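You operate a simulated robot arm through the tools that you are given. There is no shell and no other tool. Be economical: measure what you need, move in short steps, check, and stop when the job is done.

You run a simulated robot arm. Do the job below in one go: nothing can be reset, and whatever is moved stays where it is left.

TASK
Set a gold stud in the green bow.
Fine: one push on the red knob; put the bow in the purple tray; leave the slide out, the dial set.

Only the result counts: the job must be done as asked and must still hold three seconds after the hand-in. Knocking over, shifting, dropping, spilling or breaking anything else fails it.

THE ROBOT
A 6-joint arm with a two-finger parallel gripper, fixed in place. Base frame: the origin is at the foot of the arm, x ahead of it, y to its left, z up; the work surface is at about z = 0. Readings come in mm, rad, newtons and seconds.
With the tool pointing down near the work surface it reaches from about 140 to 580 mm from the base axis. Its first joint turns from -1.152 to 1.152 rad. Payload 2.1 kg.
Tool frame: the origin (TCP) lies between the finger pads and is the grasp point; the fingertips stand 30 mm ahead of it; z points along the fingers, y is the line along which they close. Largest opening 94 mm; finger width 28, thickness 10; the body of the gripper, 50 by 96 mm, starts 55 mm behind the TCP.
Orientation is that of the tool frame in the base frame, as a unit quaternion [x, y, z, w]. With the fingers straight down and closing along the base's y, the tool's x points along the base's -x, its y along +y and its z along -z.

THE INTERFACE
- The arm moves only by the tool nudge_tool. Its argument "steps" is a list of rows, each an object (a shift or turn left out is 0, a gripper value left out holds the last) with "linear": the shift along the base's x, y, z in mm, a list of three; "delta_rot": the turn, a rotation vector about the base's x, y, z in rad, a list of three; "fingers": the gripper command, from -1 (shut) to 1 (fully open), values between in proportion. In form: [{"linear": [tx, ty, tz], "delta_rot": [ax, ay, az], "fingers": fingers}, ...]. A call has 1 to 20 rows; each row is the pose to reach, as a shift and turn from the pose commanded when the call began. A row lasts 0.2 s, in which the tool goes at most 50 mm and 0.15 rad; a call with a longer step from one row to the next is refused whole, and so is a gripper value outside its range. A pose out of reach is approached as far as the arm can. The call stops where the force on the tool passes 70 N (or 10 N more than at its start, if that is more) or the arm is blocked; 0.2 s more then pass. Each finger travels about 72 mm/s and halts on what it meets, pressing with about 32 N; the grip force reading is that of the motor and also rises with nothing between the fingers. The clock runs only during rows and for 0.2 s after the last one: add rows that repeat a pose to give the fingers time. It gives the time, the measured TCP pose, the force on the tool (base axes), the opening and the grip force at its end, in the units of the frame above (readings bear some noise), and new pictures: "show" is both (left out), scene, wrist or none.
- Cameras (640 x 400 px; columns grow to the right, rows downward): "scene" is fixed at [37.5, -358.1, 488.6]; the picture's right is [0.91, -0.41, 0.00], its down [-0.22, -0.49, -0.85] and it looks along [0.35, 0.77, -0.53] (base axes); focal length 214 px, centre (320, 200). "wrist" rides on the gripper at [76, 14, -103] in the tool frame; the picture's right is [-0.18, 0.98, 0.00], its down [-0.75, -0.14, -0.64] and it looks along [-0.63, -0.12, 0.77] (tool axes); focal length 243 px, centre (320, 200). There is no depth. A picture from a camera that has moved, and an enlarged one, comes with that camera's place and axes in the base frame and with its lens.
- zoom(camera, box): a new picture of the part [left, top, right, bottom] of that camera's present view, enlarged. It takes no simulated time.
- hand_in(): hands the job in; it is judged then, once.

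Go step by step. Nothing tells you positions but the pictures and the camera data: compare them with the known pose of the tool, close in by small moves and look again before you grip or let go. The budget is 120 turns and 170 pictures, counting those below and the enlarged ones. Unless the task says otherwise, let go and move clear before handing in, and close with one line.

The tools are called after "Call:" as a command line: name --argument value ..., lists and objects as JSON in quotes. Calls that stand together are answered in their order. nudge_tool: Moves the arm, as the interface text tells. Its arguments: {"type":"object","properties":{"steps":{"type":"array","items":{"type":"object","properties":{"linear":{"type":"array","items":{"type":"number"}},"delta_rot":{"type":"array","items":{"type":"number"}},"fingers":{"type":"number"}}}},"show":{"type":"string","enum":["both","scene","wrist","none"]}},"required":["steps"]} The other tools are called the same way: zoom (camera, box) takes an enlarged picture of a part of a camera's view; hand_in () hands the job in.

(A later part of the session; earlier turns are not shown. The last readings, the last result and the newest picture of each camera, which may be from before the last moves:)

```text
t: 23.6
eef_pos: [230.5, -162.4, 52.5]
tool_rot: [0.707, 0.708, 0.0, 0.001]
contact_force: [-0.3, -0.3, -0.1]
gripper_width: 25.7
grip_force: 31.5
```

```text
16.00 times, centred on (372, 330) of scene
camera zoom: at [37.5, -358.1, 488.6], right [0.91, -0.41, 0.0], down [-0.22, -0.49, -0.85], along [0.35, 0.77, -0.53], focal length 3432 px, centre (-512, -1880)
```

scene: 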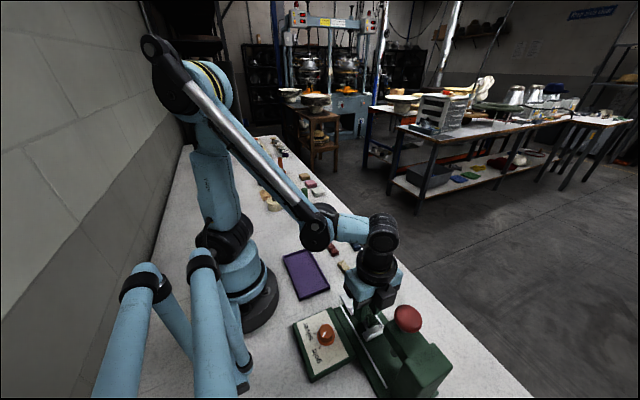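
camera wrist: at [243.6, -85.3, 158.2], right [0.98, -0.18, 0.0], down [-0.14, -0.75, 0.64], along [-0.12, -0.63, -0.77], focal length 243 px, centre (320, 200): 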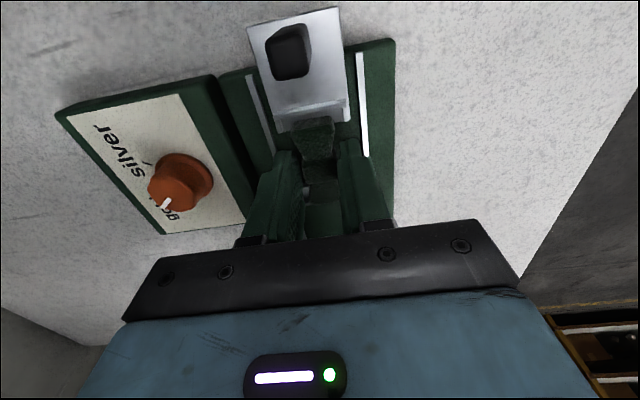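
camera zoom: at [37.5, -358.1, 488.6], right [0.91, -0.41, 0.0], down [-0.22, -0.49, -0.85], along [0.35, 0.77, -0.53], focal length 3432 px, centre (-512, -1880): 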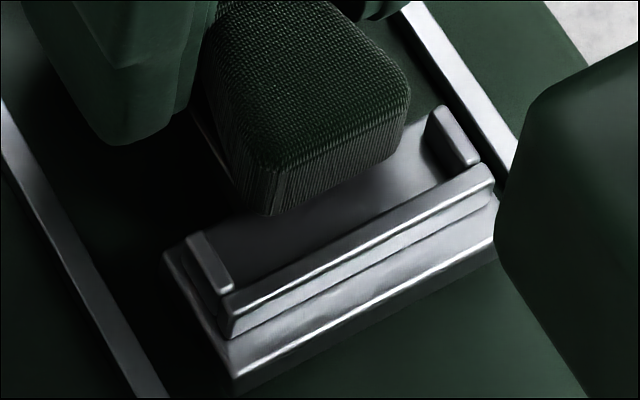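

The bow end sits inside both cups. I'll seat it lightly, then release with a small opening and lift.

Call:
nudge_tool --steps '[{"linear": [0, 0, -1.5]}, {"linear": [0, 0, -1.5], "fingers": -0.3}, {"linear": [0, 0, -1], "fingers": -0.2}, {"linear": [0, 0, 0], "fingers": -0.15}, {"linear": [0, 0, 0], "fingers": -0.1}]' --show "none"

Call:
zoom --camera "scene" --box '[354, 310, 390, 340]'

```text
t: 24.8
eef_pos: [232.0, -162.8, 51.4]
tool_rot: [0.706, 0.708, -0.001, 0.0]
contact_force: [-0.8, 0.6, 0.5]
gripper_width: 42.3
grip_force: 0.0
```

```text
13.33 times, centred on (372, 325) of scene
camera zoom: at [37.5, -358.1, 488.6], right [0.91, -0.41, 0.0], down [-0.22, -0.49, -0.85], along [0.35, 0.77, -0.53], focal length 2860 px, centre (-373, -1467)
```

zoom: 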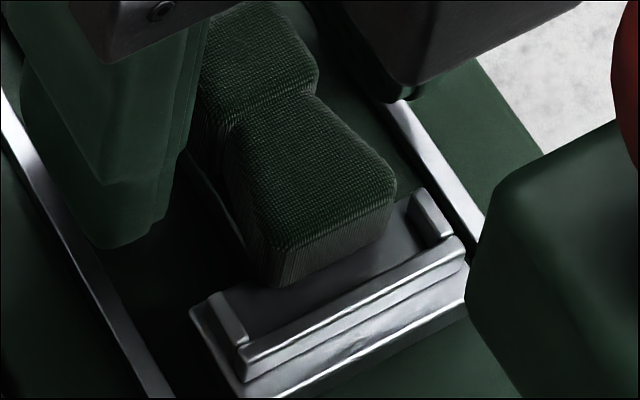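

Seated and released. I'll lift clear and look.

Call:
nudge_tool --steps '[{"linear": [0, 0, 15]}, {"linear": [0, 0, 50]}, {"linear": [0, 10, 95]}, {"linear": [0, 45, 125]}, {"linear": [0, 45, 125]}]'

Call:
zoom --camera "scene" --box '[330, 270, 450, 370]'

Call:
zoom --camera "wrist" --box '[220, 40, 420, 200]'

```text
t: 26.0
eef_pos: [229.7, -117.9, 177.4]
tool_rot: [0.707, 0.708, 0.0, 0.001]
contact_force: [0.3, 0.3, -0.2]
gripper_width: 42.3
grip_force: 0.0
camera wrist: at [243.3, -40.9, 278.8], right [0.98, -0.18, 0.0], down [-0.14, -0.75, 0.64], along [-0.12, -0.63, -0.77], focal length 243 px, centre (320, 200)
```

scene: 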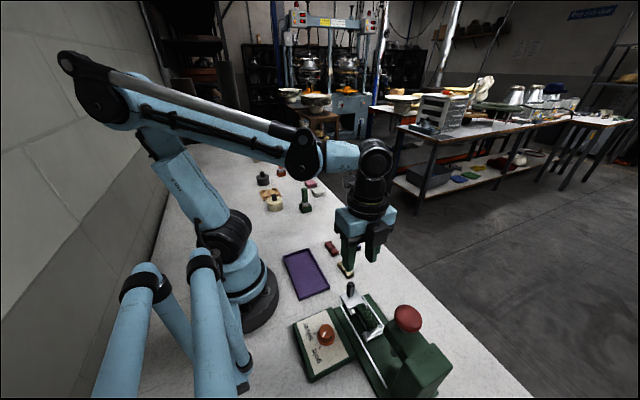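
wrist: 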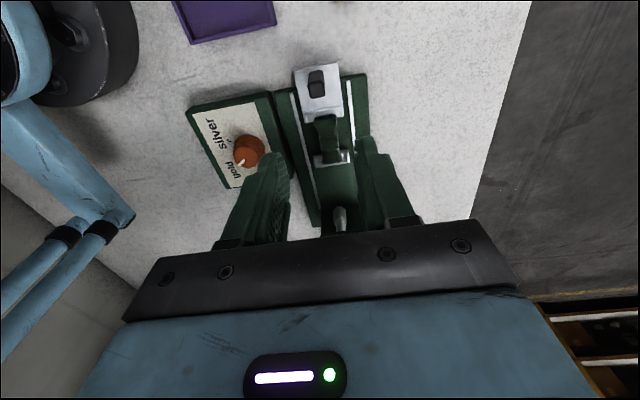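

```text
4.00 times, centred on (390, 320) of scene
camera zoom: at [37.5, -358.1, 488.6], right [0.91, -0.41, 0.0], down [-0.22, -0.49, -0.85], along [0.35, 0.77, -0.53], focal length 858 px, centre (40, -280)
```

zoom: 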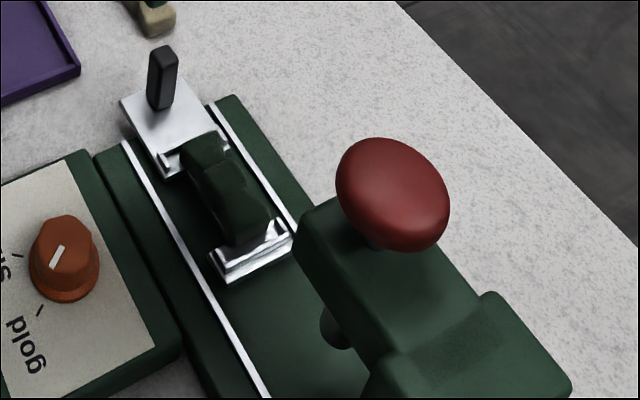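

```text
2.50 times, centred on (320, 120) of wrist
camera zoom: at [243.3, -40.9, 278.8], right [0.98, -0.18, 0.0], down [-0.14, -0.75, 0.64], along [-0.12, -0.63, -0.77], focal length 606 px, centre (320, 400)
```

zoom: 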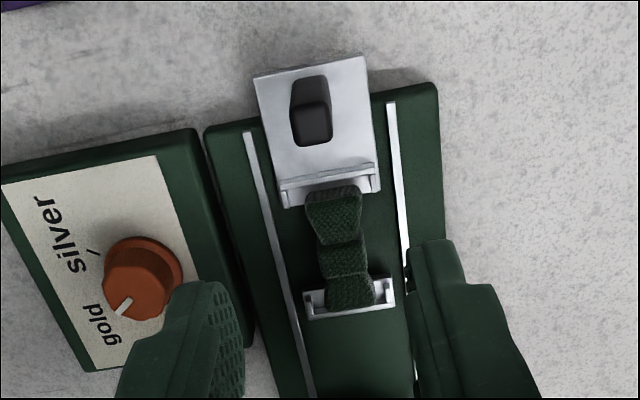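

The bow is seated. The handle is about (232,-100) with its top near z=67. I'll lower over it and grip with the TCP slightly on the +y side.

Call:
nudge_tool --steps '[{"linear": [0.5, 24, 0]}, {"linear": [0.5, 24, -40]}, {"linear": [0.5, 24, -75]}, {"linear": [0.5, 24, -75]}]' --show "wrist"

Call:
zoom --camera "scene" --box '[310, 250, 430, 350]'

```text
t: 27.0
eef_pos: [232.4, -96.1, 103.8]
tool_rot: [0.706, 0.708, -0.001, 0.001]
contact_force: [-1.3, 0.2, 0.5]
gripper_width: 42.5
grip_force: 0.1
camera wrist: at [244.8, -18.6, 204.5], right [0.98, -0.18, 0.0], down [-0.14, -0.75, 0.64], along [-0.12, -0.63, -0.77], focal length 243 px, centre (320, 200)
```

wrist: 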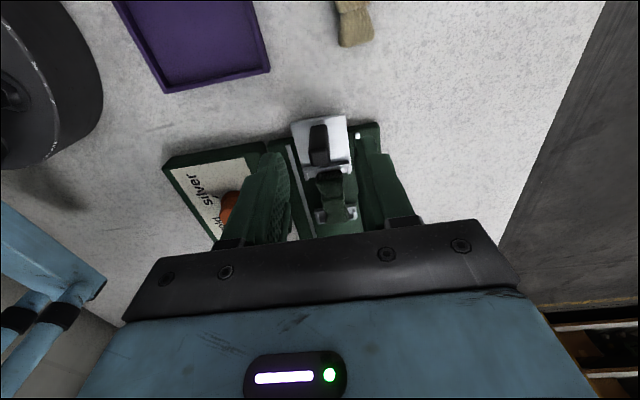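

```text
4.00 times, centred on (370, 300) of scene
camera zoom: at [37.5, -358.1, 488.6], right [0.91, -0.41, 0.0], down [-0.22, -0.49, -0.85], along [0.35, 0.77, -0.53], focal length 858 px, centre (120, -200)
```

zoom: 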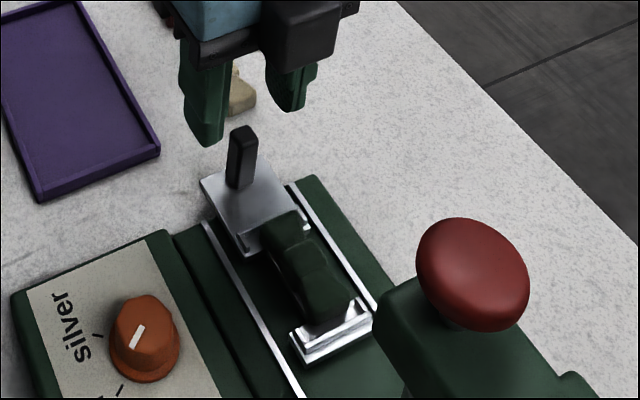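

Call:
nudge_tool --steps '[{"linear": [0, 4, -20]}, {"linear": [0, 4, -40]}, {"linear": [0, 4, -40], "fingers": -0.5}, {"linear": [0, 4, -40], "fingers": -0.9}, {"linear": [0, 4, -40], "fingers": -0.9}]' --show "wrist"

Call:
zoom --camera "scene" --box '[310, 250, 430, 350]'

```text
t: 28.2
eef_pos: [229.7, -93.3, 62.9]
tool_rot: [0.706, 0.708, -0.001, 0.001]
contact_force: [0.8, -1.4, -18.4]
gripper_width: 17.9
grip_force: 45.1
camera wrist: at [243.5, -15.3, 164.5], right [0.98, -0.18, 0.0], down [-0.14, -0.75, 0.64], along [-0.12, -0.63, -0.77], focal length 243 px, centre (320, 200)
```

wrist: 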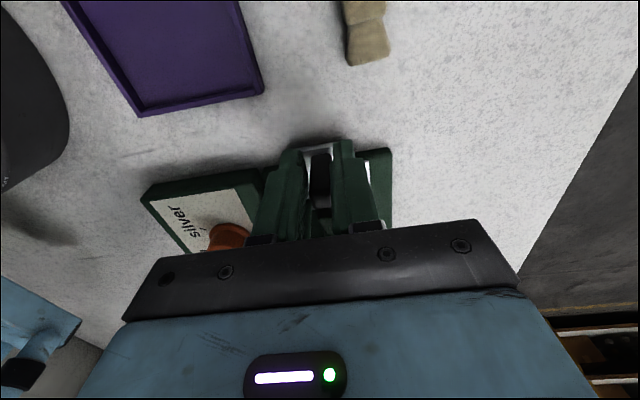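

```text
4.00 times, centred on (370, 300) of scene
camera zoom: at [37.5, -358.1, 488.5], right [0.91, -0.41, 0.0], down [-0.22, -0.49, -0.85], along [0.35, 0.77, -0.53], focal length 858 px, centre (120, -200)
```

zoom: 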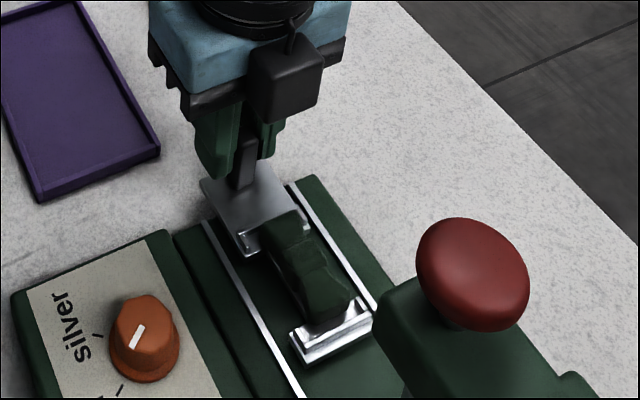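

The handle is gripped. I'll push the slide in along -y.

Call:
nudge_tool --steps '[{"linear": [0, -8, 0]}, {"linear": [0, -16, 0]}, {"linear": [0, -24, 0]}, {"linear": [0, -32, 0]}, {"linear": [0, -40, 0]}, {"linear": [0, -48, 0]}, {"linear": [0, -55, 0]}]' --show "scene"

Call:
zoom --camera "scene" --box '[310, 260, 450, 380]'

```text
t: 29.8
eef_pos: [230.6, -145.3, 61.6]
tool_rot: [0.707, 0.707, -0.004, -0.003]
contact_force: [-36.1, 0.7, 14.9]
gripper_width: 18.0
grip_force: 45.1
```

scene: 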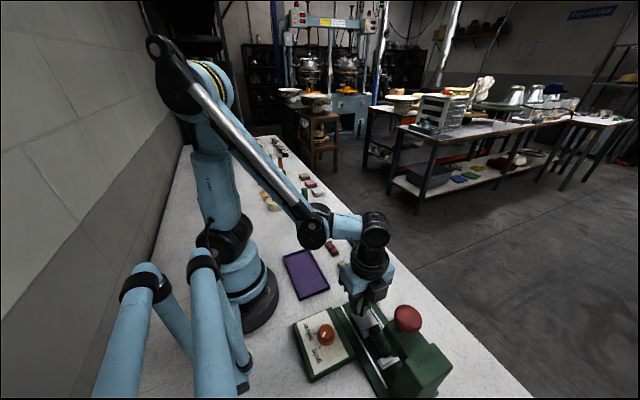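

```text
3.33 times, centred on (380, 320) of scene
camera zoom: at [37.5, -358.0, 488.6], right [0.91, -0.41, 0.0], down [-0.22, -0.49, -0.85], along [0.35, 0.77, -0.53], focal length 715 px, centre (120, -200)
```

zoom: 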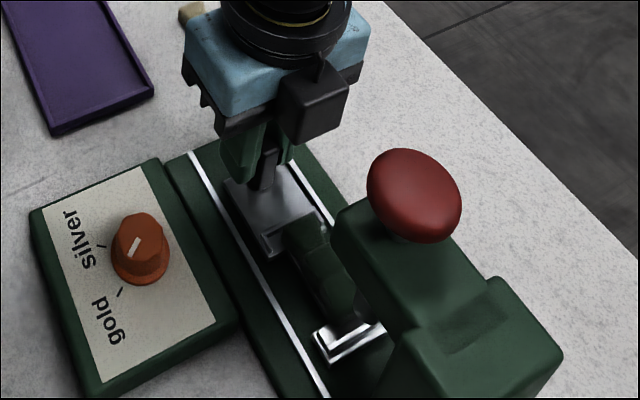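

It slides freely with a small x side load, so I'll correct x a little and continue.

Call:
nudge_tool --steps '[{"linear": [-2.5, 0, 0]}, {"linear": [-2.7, -6, 0]}, {"linear": [-3, -12, 0]}, {"linear": [-3.2, -18, 0]}, {"linear": [-3.5, -23, 0]}]' --show "scene"

Call:
zoom --camera "scene" --box '[310, 260, 450, 380]'

```text
t: 31.0
eef_pos: [229.2, -169.5, 64.0]
tool_rot: [0.706, 0.708, 0.001, 0.003]
contact_force: [11.6, 0.8, -34.4]
gripper_width: 18.1
grip_force: 44.8
```

scene: 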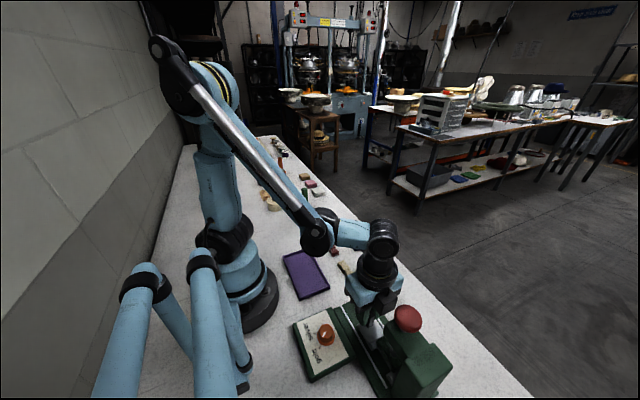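

```text
3.33 times, centred on (380, 320) of scene
camera zoom: at [37.6, -358.1, 488.5], right [0.91, -0.41, 0.0], down [-0.22, -0.49, -0.85], along [0.35, 0.77, -0.53], focal length 715 px, centre (120, -200)
```

zoom: 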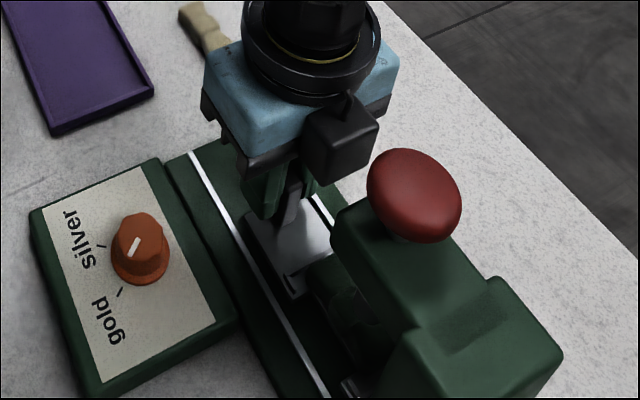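

Call:
nudge_tool --steps '[{"linear": [0.8, -3, 0]}, {"linear": [0.8, -6, 0]}, {"linear": [0.8, -9, 0]}, {"linear": [0.8, -12, 0]}]' --show "wrist"

Call:
zoom --camera "scene" --box '[310, 260, 450, 380]'

```text
t: 32.0
eef_pos: [230.1, -178.2, 61.9]
tool_rot: [0.706, 0.708, 0.003, -0.001]
contact_force: [14.8, 24.2, 24.7]
gripper_width: 18.1
grip_force: 44.8
camera wrist: at [242.9, -101.4, 164.5], right [0.98, -0.18, 0.0], down [-0.14, -0.76, 0.64], along [-0.11, -0.63, -0.77], focal length 243 px, centre (320, 200)
```

wrist: 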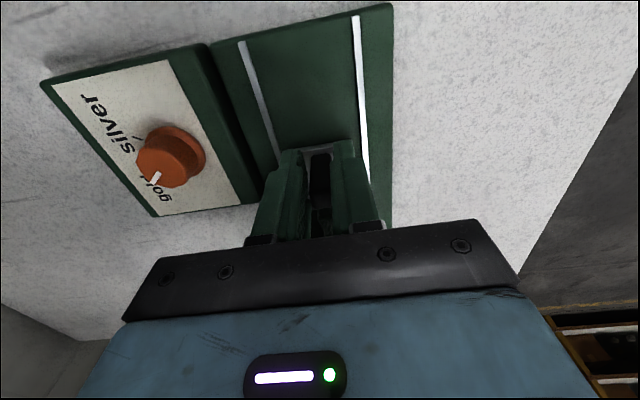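

```text
3.33 times, centred on (380, 320) of scene
camera zoom: at [37.5, -358.0, 488.6], right [0.91, -0.41, 0.0], down [-0.22, -0.49, -0.85], along [0.35, 0.77, -0.53], focal length 715 px, centre (120, -200)
```

zoom: 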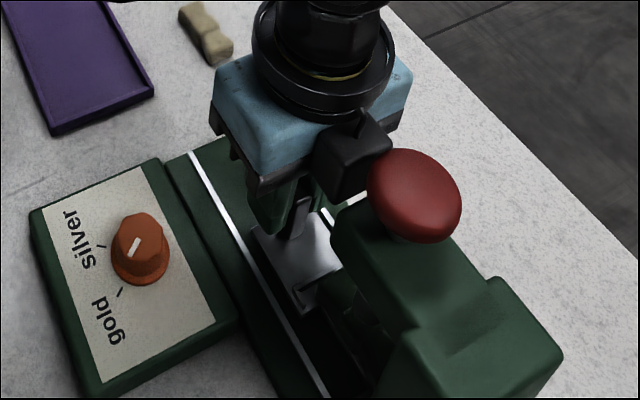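

I suspect the box on the gripper is near the press, so I'll zoom in to check.

Call:
zoom --camera "scene" --box '[370, 280, 420, 320]'

Call:
zoom --camera "scene" --box '[355, 315, 415, 365]'

```text
10.00 times, centred on (395, 300) of scene
camera zoom: at [37.5, -358.0, 488.6], right [0.91, -0.41, 0.0], down [-0.22, -0.49, -0.85], along [0.35, 0.77, -0.53], focal length 2145 px, centre (-430, -800)
```

zoom: 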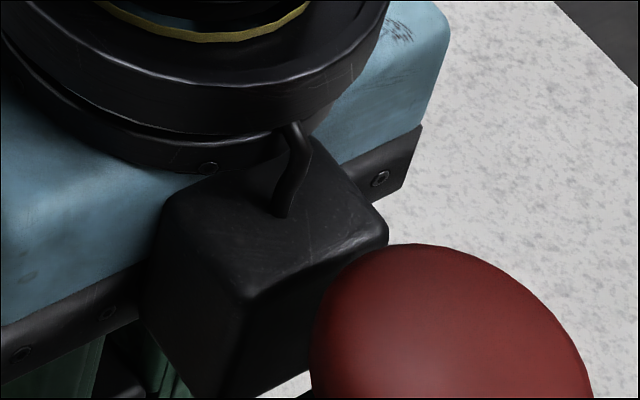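

```text
8.00 times, centred on (385, 340) of scene
camera zoom: at [37.5, -358.0, 488.6], right [0.91, -0.41, 0.0], down [-0.22, -0.49, -0.85], along [0.35, 0.77, -0.53], focal length 1716 px, centre (-200, -920)
```

zoom: 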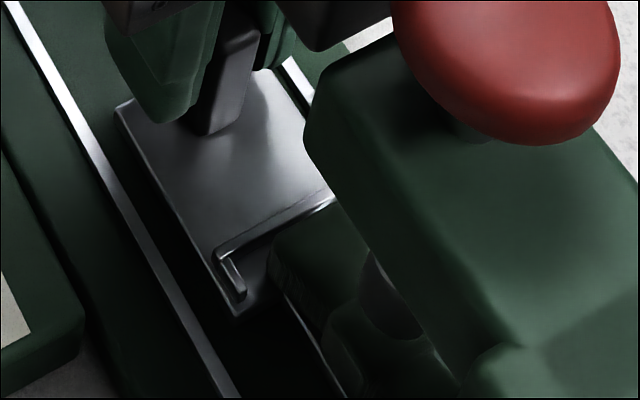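

The gripper's box is close to the knob, so the force may not be the slide's own stop. I'll release, back off, and push the handle from behind with closed fingers for more clearance.

Call:
nudge_tool --steps '[{"linear": [1, 2.5, 0]}, {"linear": [1, 2.5, 0], "fingers": -0.3}, {"linear": [1, 3, 0], "fingers": -0.2}, {"linear": [1, 22, 0], "fingers": -0.2}, {"linear": [1, 42, 0], "fingers": -0.6}, {"linear": [1, 42, 0], "fingers": -1}, {"linear": [1, 42, 0], "fingers": -1}]' --show "wrist"

Call:
zoom --camera "scene" --box '[330, 280, 430, 370]'

```text
t: 33.6
eef_pos: [227.5, -137.6, 62.4]
tool_rot: [0.706, 0.708, -0.001, 0.001]
contact_force: [-0.5, -0.2, 0.4]
gripper_width: 0.0
grip_force: 31.9
camera wrist: at [242.0, -59.9, 163.2], right [0.98, -0.18, 0.0], down [-0.14, -0.75, 0.64], along [-0.12, -0.63, -0.77], focal length 243 px, centre (320, 200)
```

wrist: 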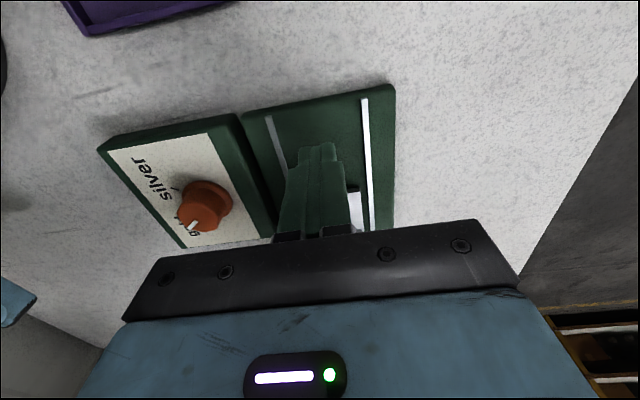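

```text
4.44 times, centred on (380, 325) of scene
camera zoom: at [37.5, -358.1, 488.6], right [0.91, -0.41, 0.0], down [-0.22, -0.49, -0.85], along [0.35, 0.77, -0.53], focal length 953 px, centre (53, -356)
```

zoom: 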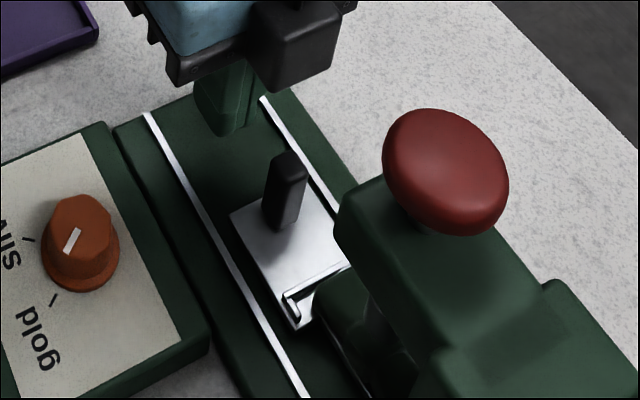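

Call:
nudge_tool --steps '[{"linear": [1, -10, 0]}, {"linear": [1, -16, 0]}, {"linear": [1, -20, 0]}, {"linear": [1, -23, 0]}, {"linear": [1, -26, 0]}]' --show "none"

Call:
zoom --camera "scene" --box '[330, 280, 430, 370]'

```text
t: 34.8
eef_pos: [229.9, -162.0, 61.9]
tool_rot: [0.706, 0.708, -0.001, 0.001]
contact_force: [0.2, -0.6, 0.2]
gripper_width: 0.0
grip_force: 32.1
```

```text
4.44 times, centred on (380, 325) of scene
camera zoom: at [37.5, -358.1, 488.6], right [0.91, -0.41, 0.0], down [-0.22, -0.49, -0.85], along [0.35, 0.77, -0.53], focal length 953 px, centre (53, -356)
```

zoom: 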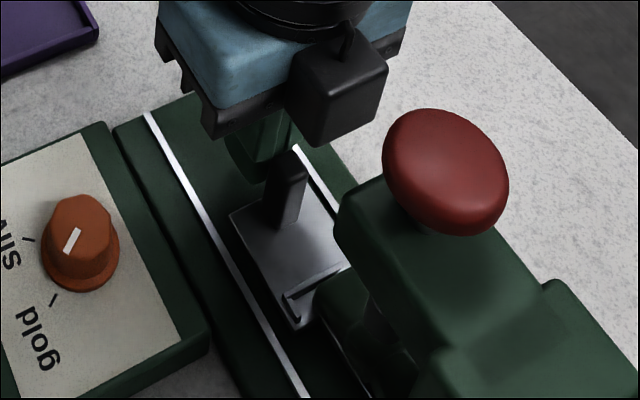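

Call:
nudge_tool --steps '[{"linear": [0, -2, 0]}, {"linear": [0, -4, 0]}, {"linear": [0, -6, 0]}]' --show "none"

Call:
zoom --camera "scene" --box '[330, 280, 430, 370]'

```text
t: 35.6
eef_pos: [229.7, -165.2, 61.9]
tool_rot: [0.705, 0.709, 0.007, -0.006]
contact_force: [-5.4, 60.9, 23.3]
gripper_width: 0.2
grip_force: 32.2
```

```text
4.44 times, centred on (380, 325) of scene
camera zoom: at [37.5, -358.0, 488.6], right [0.91, -0.41, 0.0], down [-0.22, -0.49, -0.85], along [0.35, 0.77, -0.53], focal length 953 px, centre (53, -356)
```

zoom: 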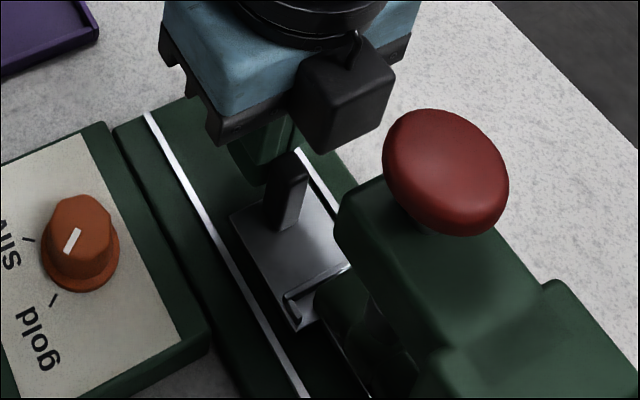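

The slide didn't move under 61 N, so it's fully home. I'll back off, rise and go above the red knob with closed fingers.

Call:
nudge_tool --steps '[{"linear": [0, 12, 0]}, {"linear": [0, 40, 0]}, {"linear": [0, 50, 40]}, {"linear": [0, 50, 85]}, {"linear": [0, 50, 130]}, {"linear": [0, 30, 170]}, {"linear": [0, 0, 185]}, {"linear": [-1, -40, 185]}, {"linear": [-1, -81, 185]}, {"linear": [-1, -81, 185]}]'

Call:
zoom --camera "wrist" --box '[220, 40, 420, 200]'

```text
t: 37.8
eef_pos: [231.1, -252.1, 245.8]
tool_rot: [0.706, 0.708, 0.0, 0.0]
contact_force: [-0.2, 0.2, -0.1]
gripper_width: 0.0
grip_force: 31.9
camera wrist: at [244.6, -174.4, 347.3], right [0.98, -0.18, 0.0], down [-0.14, -0.75, 0.64], along [-0.12, -0.63, -0.77], focal length 243 px, centre (320, 200)
```

scene: 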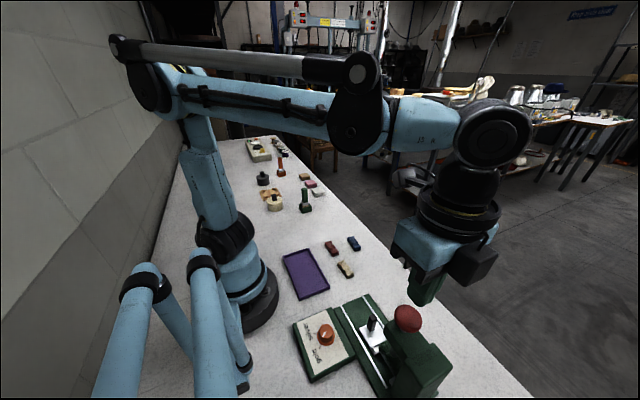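
wrist: 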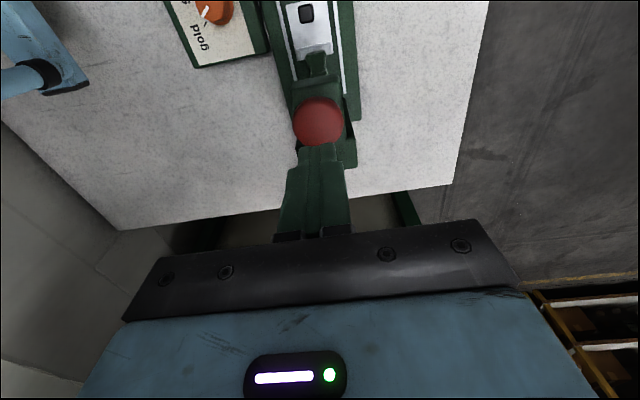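

```text
2.50 times, centred on (320, 120) of wrist
camera zoom: at [244.6, -174.4, 347.3], right [0.98, -0.18, 0.0], down [-0.14, -0.75, 0.64], along [-0.12, -0.63, -0.77], focal length 606 px, centre (320, 400)
```

zoom: 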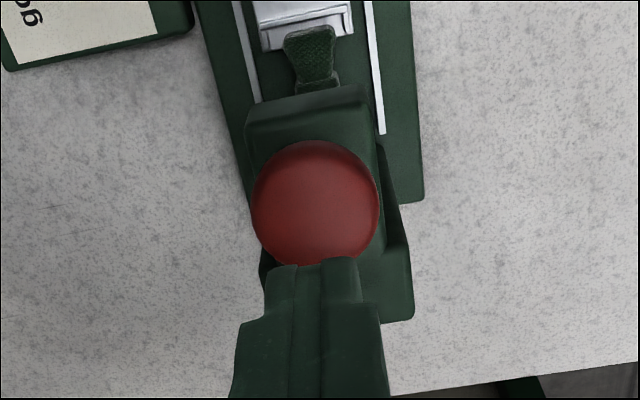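

Centred. Now one continuous push down on the knob.

Call:
nudge_tool --steps '[{"linear": [-2, 0, -20]}, {"linear": [-2, 0, -38]}, {"linear": [-2, 0, -43]}, {"linear": [-2, 0, -47]}, {"linear": [-2, 0, -51]}, {"linear": [-2, 0, -55]}, {"linear": [-2, 0, -59]}, {"linear": [-2, 0, -63]}, {"linear": [-2, 0, -67]}, {"linear": [-2, 0, -71]}, {"linear": [-2, 0, -75]}, {"linear": [-2, 0, -79]}, {"linear": [-2, 0, -83]}]'

Call:
zoom --camera "scene" --box '[345, 290, 445, 370]'

```text
t: 39.3
eef_pos: [228.5, -251.8, 195.0]
tool_rot: [0.707, 0.708, 0.001, -0.001]
contact_force: [-1.7, 2.0, 25.7]
gripper_width: 0.1
grip_force: 32.4
stopped in row 7: the force on the tool passed its limit (the readings are from after the stop); the commanded pose is now the measured one
camera wrist: at [241.4, -174.4, 296.2], right [0.98, -0.18, 0.0], down [-0.14, -0.76, 0.64], along [-0.12, -0.63, -0.77], focal length 243 px, centre (320, 200)
```

scene: 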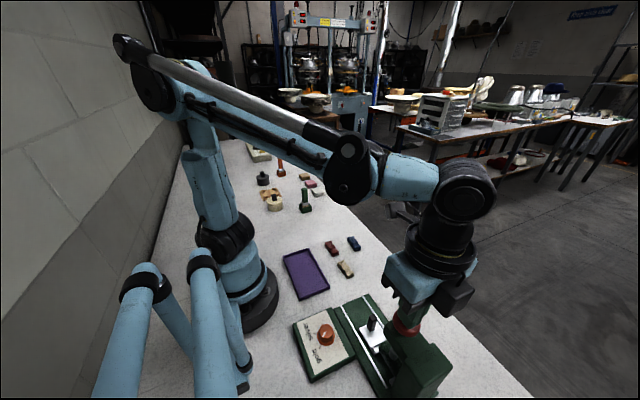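
wrist: 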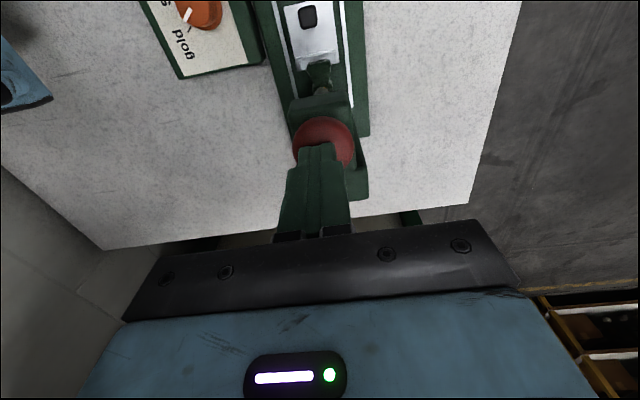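

```text
5.00 times, centred on (395, 330) of scene
camera zoom: at [37.4, -358.0, 488.6], right [0.91, -0.41, 0.0], down [-0.22, -0.49, -0.85], along [0.35, 0.77, -0.53], focal length 1072 px, centre (-55, -450)
```

zoom: 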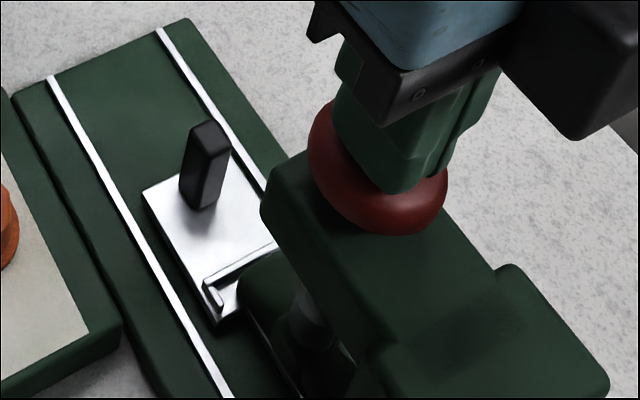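

The knob is depressed and still held. I'll carry on the same push gently to be sure it reaches bottom.

Call:
nudge_tool --steps '[{"linear": [0, 0, -1]}, {"linear": [0, 0, -2]}, {"linear": [0, 0, -3]}, {"linear": [0, 0, -4]}, {"linear": [0, 0, -5]}, {"linear": [0, 0, -6]}]' --show "none"

Call:
zoom --camera "scene" --box '[345, 290, 445, 370]'

Call:
zoom --camera "scene" --box '[375, 325, 405, 350]'

```text
t: 39.9
eef_pos: [228.1, -252.1, 193.7]
tool_rot: [0.706, 0.708, 0.0, -0.003]
contact_force: [-1.9, 2.4, 24.8]
gripper_width: 0.0
grip_force: 32.3
stopped in row 2: the force on the tool passed its limit (the readings are from after the stop); the commanded pose is now the measured one
```

```text
5.00 times, centred on (395, 330) of scene
camera zoom: at [37.5, -358.0, 488.6], right [0.91, -0.41, 0.0], down [-0.22, -0.49, -0.85], along [0.35, 0.77, -0.53], focal length 1072 px, centre (-55, -450)
```

zoom: 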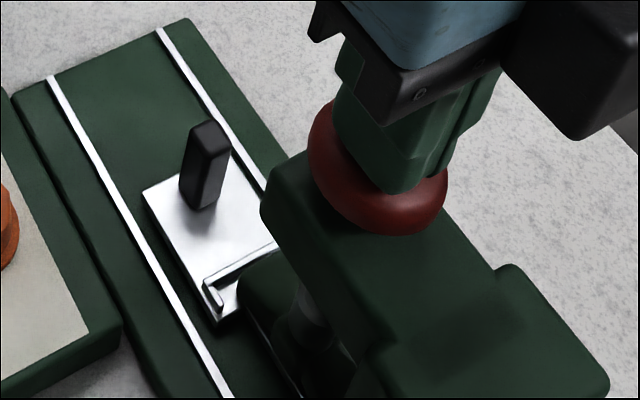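

```text
16.00 times, centred on (390, 338) of scene
camera zoom: at [37.5, -358.0, 488.6], right [0.91, -0.41, 0.0], down [-0.22, -0.49, -0.85], along [0.35, 0.77, -0.53], focal length 3432 px, centre (-800, -2000)
```

zoom: 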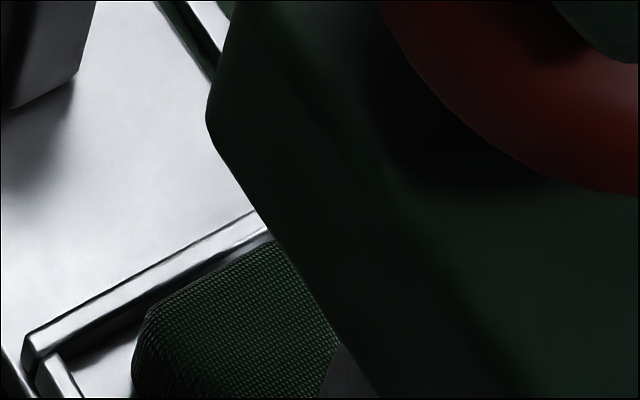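

Call:
zoom --camera "scene" --box '[375, 345, 405, 370]'

```text
16.00 times, centred on (390, 358) of scene
camera zoom: at [37.5, -358.0, 488.6], right [0.91, -0.41, 0.0], down [-0.22, -0.49, -0.85], along [0.35, 0.77, -0.53], focal length 3432 px, centre (-800, -2320)
```

zoom: 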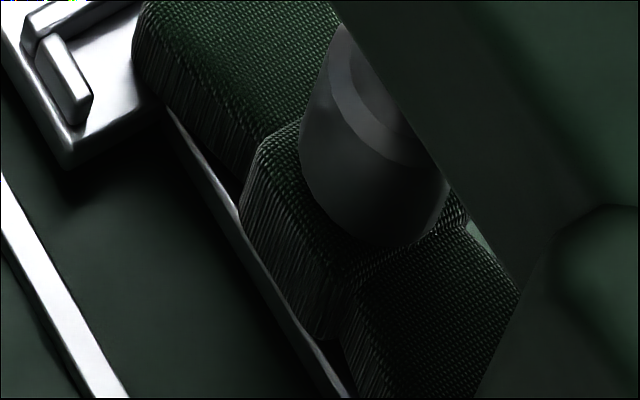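

The plunger is bottomed on the bow's knot. I'll lift off, then return behind the handle with open fingers.

Call:
nudge_tool --steps '[{"linear": [0, 0, 30]}, {"linear": [0, 0, 60]}, {"linear": [1, 40, 60]}, {"linear": [2.4, 80, 60], "fingers": -0.1}, {"linear": [2.4, 112, 50]}, {"linear": [2.4, 112, 5]}, {"linear": [2.4, 112, -40]}, {"linear": [2.4, 112, -85]}, {"linear": [2.4, 112, -130]}, {"linear": [2.4, 112, -130]}]'

Call:
zoom --camera "scene" --box '[330, 280, 430, 370]'

Call:
zoom --camera "wrist" --box '[240, 100, 400, 230]'

```text
t: 42.1
eef_pos: [229.3, -141.9, 61.9]
tool_rot: [0.707, 0.707, 0.0, -0.002]
contact_force: [0.6, -0.7, -0.4]
gripper_width: 42.3
grip_force: 0.1
camera wrist: at [243.6, -64.1, 163.3], right [0.98, -0.18, 0.0], down [-0.14, -0.76, 0.64], along [-0.12, -0.63, -0.77], focal length 243 px, centre (320, 200)
```

scene: 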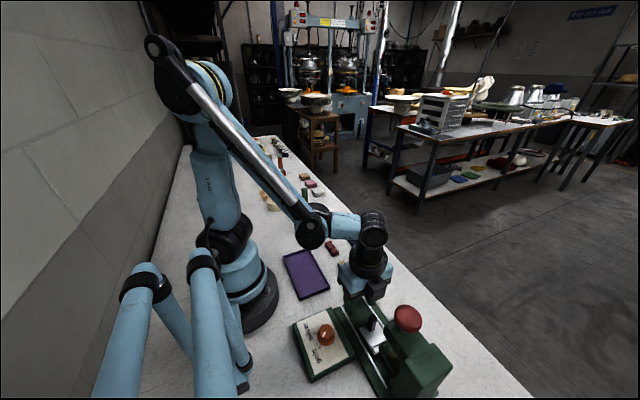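
wrist: 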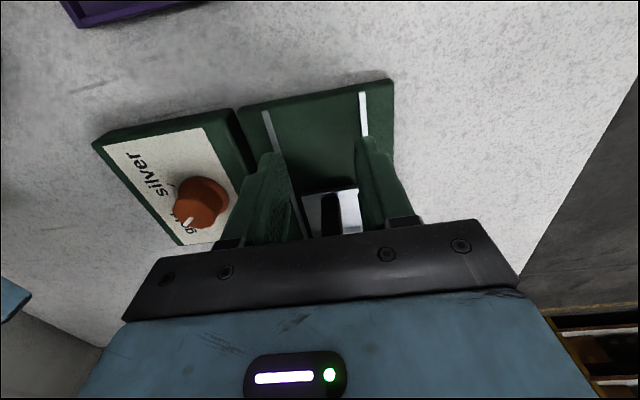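

```text
4.44 times, centred on (380, 325) of scene
camera zoom: at [37.5, -358.1, 488.6], right [0.91, -0.41, 0.0], down [-0.22, -0.49, -0.85], along [0.35, 0.77, -0.53], focal length 953 px, centre (53, -356)
```

zoom: 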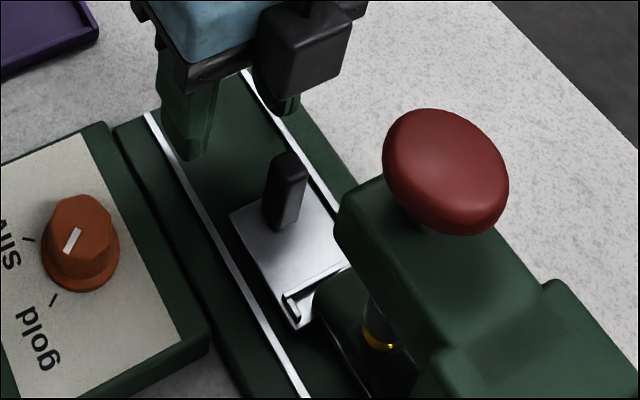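

```text
3.08 times, centred on (320, 165) of wrist
camera zoom: at [243.6, -64.1, 163.3], right [0.98, -0.18, 0.0], down [-0.14, -0.76, 0.64], along [-0.12, -0.63, -0.77], focal length 746 px, centre (320, 308)
```

zoom: 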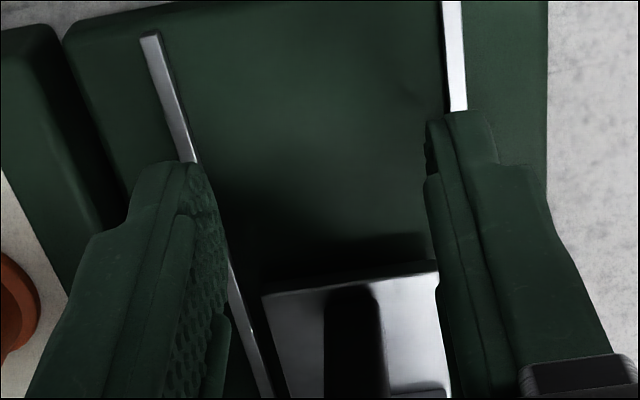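

A gold stud shows on the bow. I'll advance onto the handle and grip it.

Call:
nudge_tool --steps '[{"linear": [1, -12, 0]}, {"linear": [1, -24, 0]}, {"linear": [1, -34, 0]}, {"linear": [1, -34, 0], "fingers": -0.5}, {"linear": [1, -34, 0], "fingers": -0.9}, {"linear": [1, -34, 0], "fingers": -0.9}]' --show "none"

Call:
zoom --camera "scene" --box '[330, 280, 430, 370]'

```text
t: 43.5
eef_pos: [230.5, -174.2, 63.1]
tool_rot: [0.707, 0.708, 0.0, -0.003]
contact_force: [-7.2, -1.1, 4.2]
gripper_width: 18.1
grip_force: 45.1
```

```text
4.44 times, centred on (380, 325) of scene
camera zoom: at [37.5, -358.1, 488.6], right [0.91, -0.41, 0.0], down [-0.22, -0.49, -0.85], along [0.35, 0.77, -0.53], focal length 953 px, centre (53, -356)
```

zoom: 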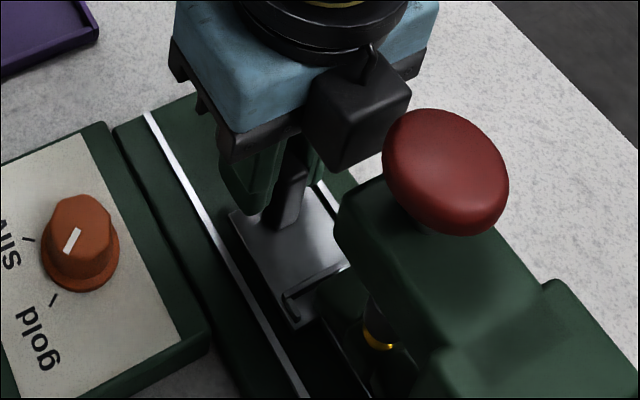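

Call:
nudge_tool --steps '[{"linear": [0, 8, 0]}, {"linear": [0, 16, 0]}, {"linear": [0.2, 24, 0]}, {"linear": [0.4, 32, 0]}, {"linear": [0.6, 40, 0]}, {"linear": [0.8, 48, 0]}, {"linear": [1, 56, 0]}, {"linear": [1, 64, 0]}, {"linear": [1, 72, 0]}, {"linear": [1, 80, 0]}]' --show "none"

Call:
zoom --camera "scene" --box '[310, 250, 450, 370]'

```text
t: 45.7
eef_pos: [230.7, -94.7, 62.7]
tool_rot: [0.706, 0.708, -0.001, -0.005]
contact_force: [-26.7, -0.8, -34.6]
gripper_width: 18.1
grip_force: 44.8
```

```text
3.33 times, centred on (380, 310) of scene
camera zoom: at [37.6, -358.1, 488.5], right [0.91, -0.41, 0.0], down [-0.22, -0.49, -0.85], along [0.35, 0.77, -0.53], focal length 715 px, centre (120, -167)
```

zoom: 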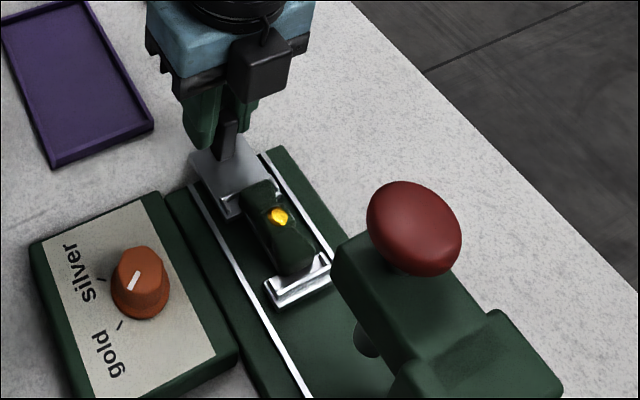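

A gold stud is in the knot. I'll pull the last few millimetres to the outer stop.

Call:
nudge_tool --steps '[{"linear": [-2, 3, 0]}, {"linear": [-2, 6, 0]}, {"linear": [-2, 9, 0]}, {"linear": [-2, 11, 0]}]' --show "none"

Call:
zoom --camera "scene" --box '[310, 250, 450, 370]'

```text
t: 46.7
eef_pos: [229.6, -85.8, 65.1]
tool_rot: [0.707, 0.707, -0.007, 0.0]
contact_force: [-16.6, -33.2, 4.0]
gripper_width: 18.5
grip_force: 45.0
```

```text
3.33 times, centred on (380, 310) of scene
camera zoom: at [37.5, -358.1, 488.6], right [0.91, -0.41, 0.0], down [-0.22, -0.49, -0.85], along [0.35, 0.77, -0.53], focal length 715 px, centre (120, -167)
```

zoom: 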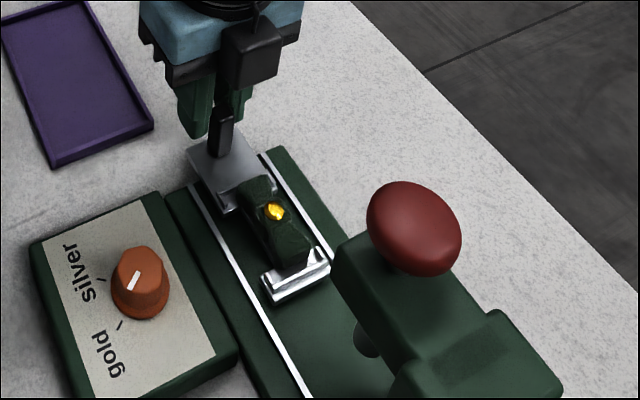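

The slide is at its outer stop. I'll relieve the load, release, rise, and move over the bow.

Call:
nudge_tool --steps '[{"linear": [-1, -2.5, 0]}, {"linear": [-1, -2.5, 0], "fingers": -0.4}, {"linear": [-1, -2.5, 0], "fingers": -0.1}, {"linear": [-1, -2.5, 0], "fingers": -0.1}, {"linear": [-1, -2.5, 30]}, {"linear": [0, -15, 60]}, {"linear": [0, -45, 70]}, {"linear": [1, -78, 70]}, {"linear": [1, -78, 70]}]'

Call:
zoom --camera "wrist" --box '[240, 60, 400, 220]'

Call:
zoom --camera "scene" --box '[320, 260, 440, 360]'

```text
t: 48.7
eef_pos: [230.8, -160.7, 134.3]
tool_rot: [0.706, 0.708, 0.0, -0.002]
contact_force: [-0.5, -0.1, -0.3]
gripper_width: 42.5
grip_force: 0.0
camera wrist: at [244.7, -83.8, 236.4], right [0.98, -0.18, 0.0], down [-0.14, -0.76, 0.64], along [-0.12, -0.63, -0.77], focal length 243 px, centre (320, 200)
```

scene: 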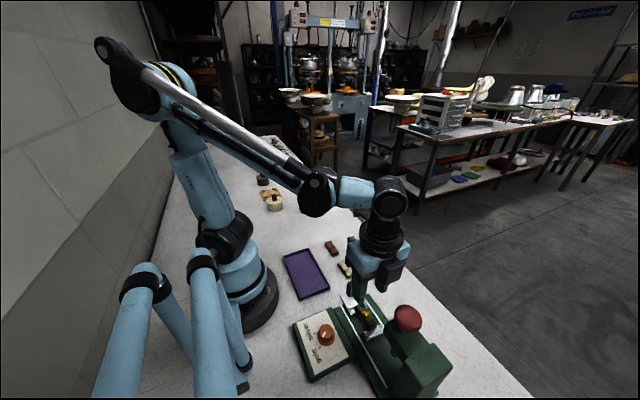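
wrist: 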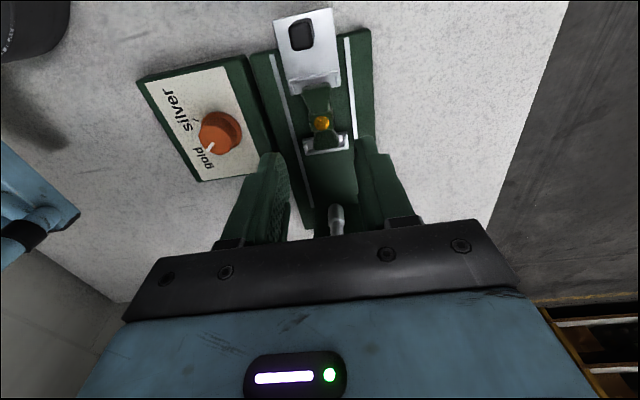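

```text
2.50 times, centred on (320, 140) of wrist
camera zoom: at [244.7, -83.8, 236.4], right [0.98, -0.18, 0.0], down [-0.14, -0.76, 0.64], along [-0.12, -0.63, -0.77], focal length 606 px, centre (320, 350)
```

zoom: 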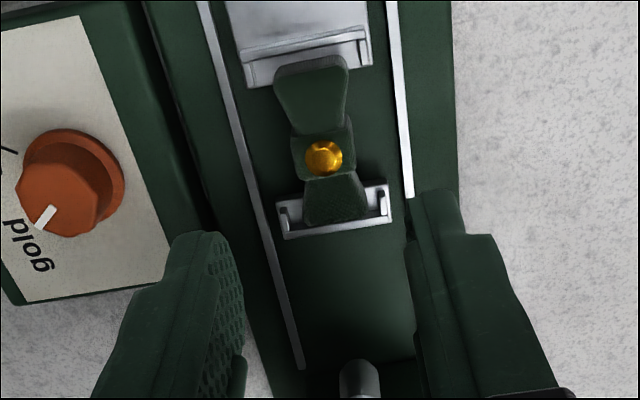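

```text
4.00 times, centred on (380, 310) of scene
camera zoom: at [37.5, -358.1, 488.6], right [0.91, -0.41, 0.0], down [-0.22, -0.49, -0.85], along [0.35, 0.77, -0.53], focal length 858 px, centre (80, -240)
```

zoom: 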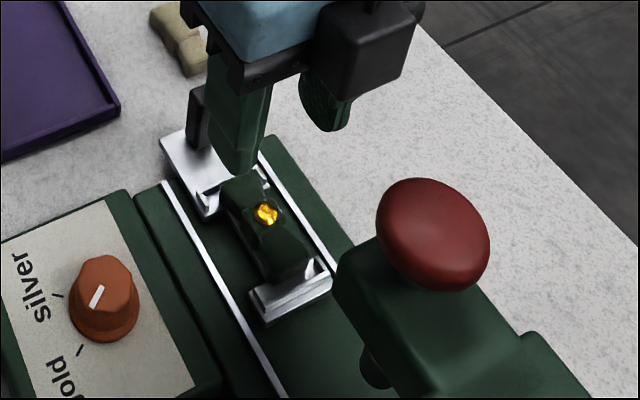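

The bow is at about (231,-167). I'll descend and grip as before.

Call:
nudge_tool --steps '[{"linear": [-0.5, -4, -30]}, {"linear": [-0.5, -4, -60]}, {"linear": [-0.5, -4, -82]}, {"linear": [-0.5, -4, -82]}, {"linear": [-0.5, -4, -82], "fingers": -0.4}, {"linear": [-0.5, -4, -82], "fingers": -0.7}, {"linear": [-0.5, -4, -82], "fingers": -0.7}]' --show "none"

Call:
zoom --camera "wrist" --box '[240, 60, 400, 220]'

```text
t: 50.3
eef_pos: [231.7, -162.3, 52.9]
tool_rot: [0.706, 0.708, -0.001, -0.003]
contact_force: [0.3, 0.4, -0.4]
gripper_width: 25.3
grip_force: 32.4
```

```text
2.50 times, centred on (320, 140) of wrist
camera zoom: at [245.7, -86.1, 154.5], right [0.98, -0.18, 0.0], down [-0.14, -0.76, 0.64], along [-0.12, -0.63, -0.77], focal length 606 px, centre (320, 350)
```

zoom: 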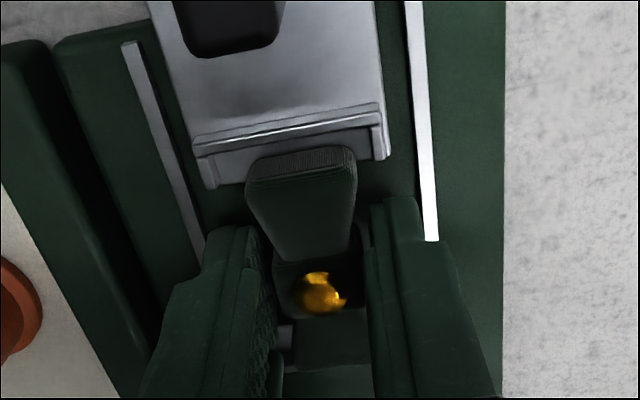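

Gripped at 25.3 mm. I'll lift straight up and carry it to above the tray, whose centre is about (165,23).

Call:
nudge_tool --steps '[{"linear": [0, 0, 15]}, {"linear": [0, 0, 50]}, {"linear": [0, 0, 98]}, {"linear": [-12, 35, 98]}, {"linear": [-24, 70, 98]}, {"linear": [-36, 105, 98]}, {"linear": [-48, 145, 98]}, {"linear": [-63, 185, 98]}, {"linear": [-63, 185, 60]}, {"linear": [-63, 185, 40]}, {"linear": [-63, 185, 40]}]'

Call:
zoom --camera "scene" --box '[260, 220, 400, 320]'

Call:
zoom --camera "scene" --box '[310, 260, 450, 380]'

```text
t: 52.7
eef_pos: [168.5, 20.7, 95.4]
tool_rot: [0.706, 0.708, -0.001, -0.002]
contact_force: [0.5, 0.4, -0.8]
gripper_width: 25.2
grip_force: 31.8
camera wrist: at [181.2, 98.6, 196.9], right [0.98, -0.18, 0.0], down [-0.14, -0.76, 0.64], along [-0.12, -0.63, -0.77], focal length 243 px, centre (320, 200)
```

scene: 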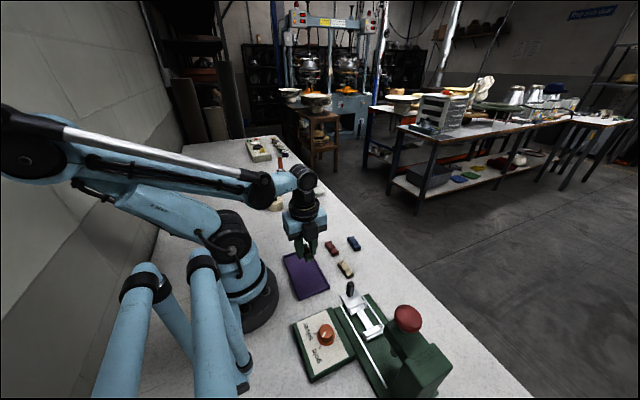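
wrist: 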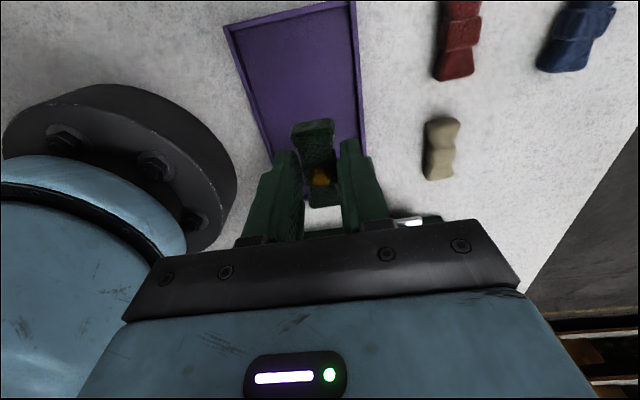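

```text
4.00 times, centred on (330, 270) of scene
camera zoom: at [37.5, -358.1, 488.6], right [0.91, -0.41, 0.0], down [-0.22, -0.49, -0.85], along [0.35, 0.77, -0.53], focal length 858 px, centre (280, -80)
```

zoom: 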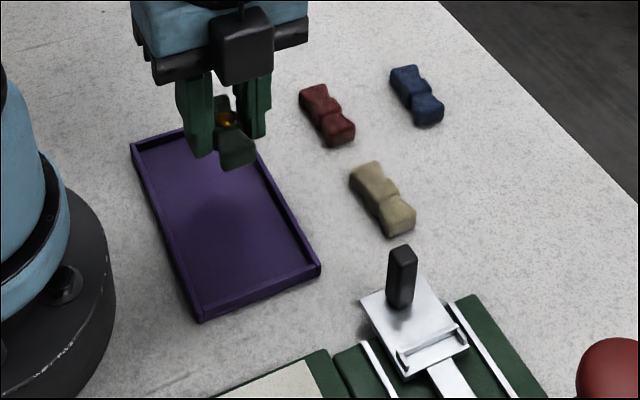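

```text
3.33 times, centred on (380, 320) of scene
camera zoom: at [37.5, -358.1, 488.6], right [0.91, -0.41, 0.0], down [-0.22, -0.49, -0.85], along [0.35, 0.77, -0.53], focal length 715 px, centre (120, -200)
```

zoom: 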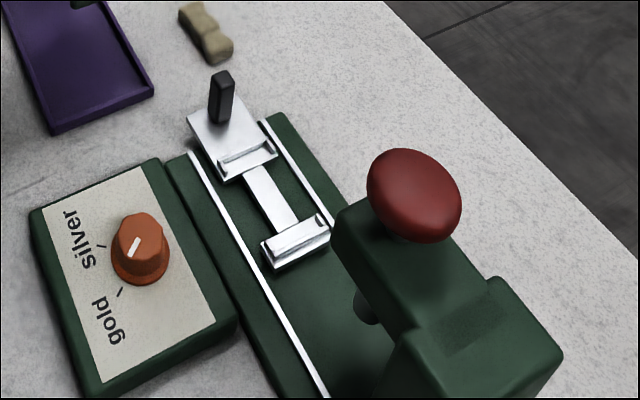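

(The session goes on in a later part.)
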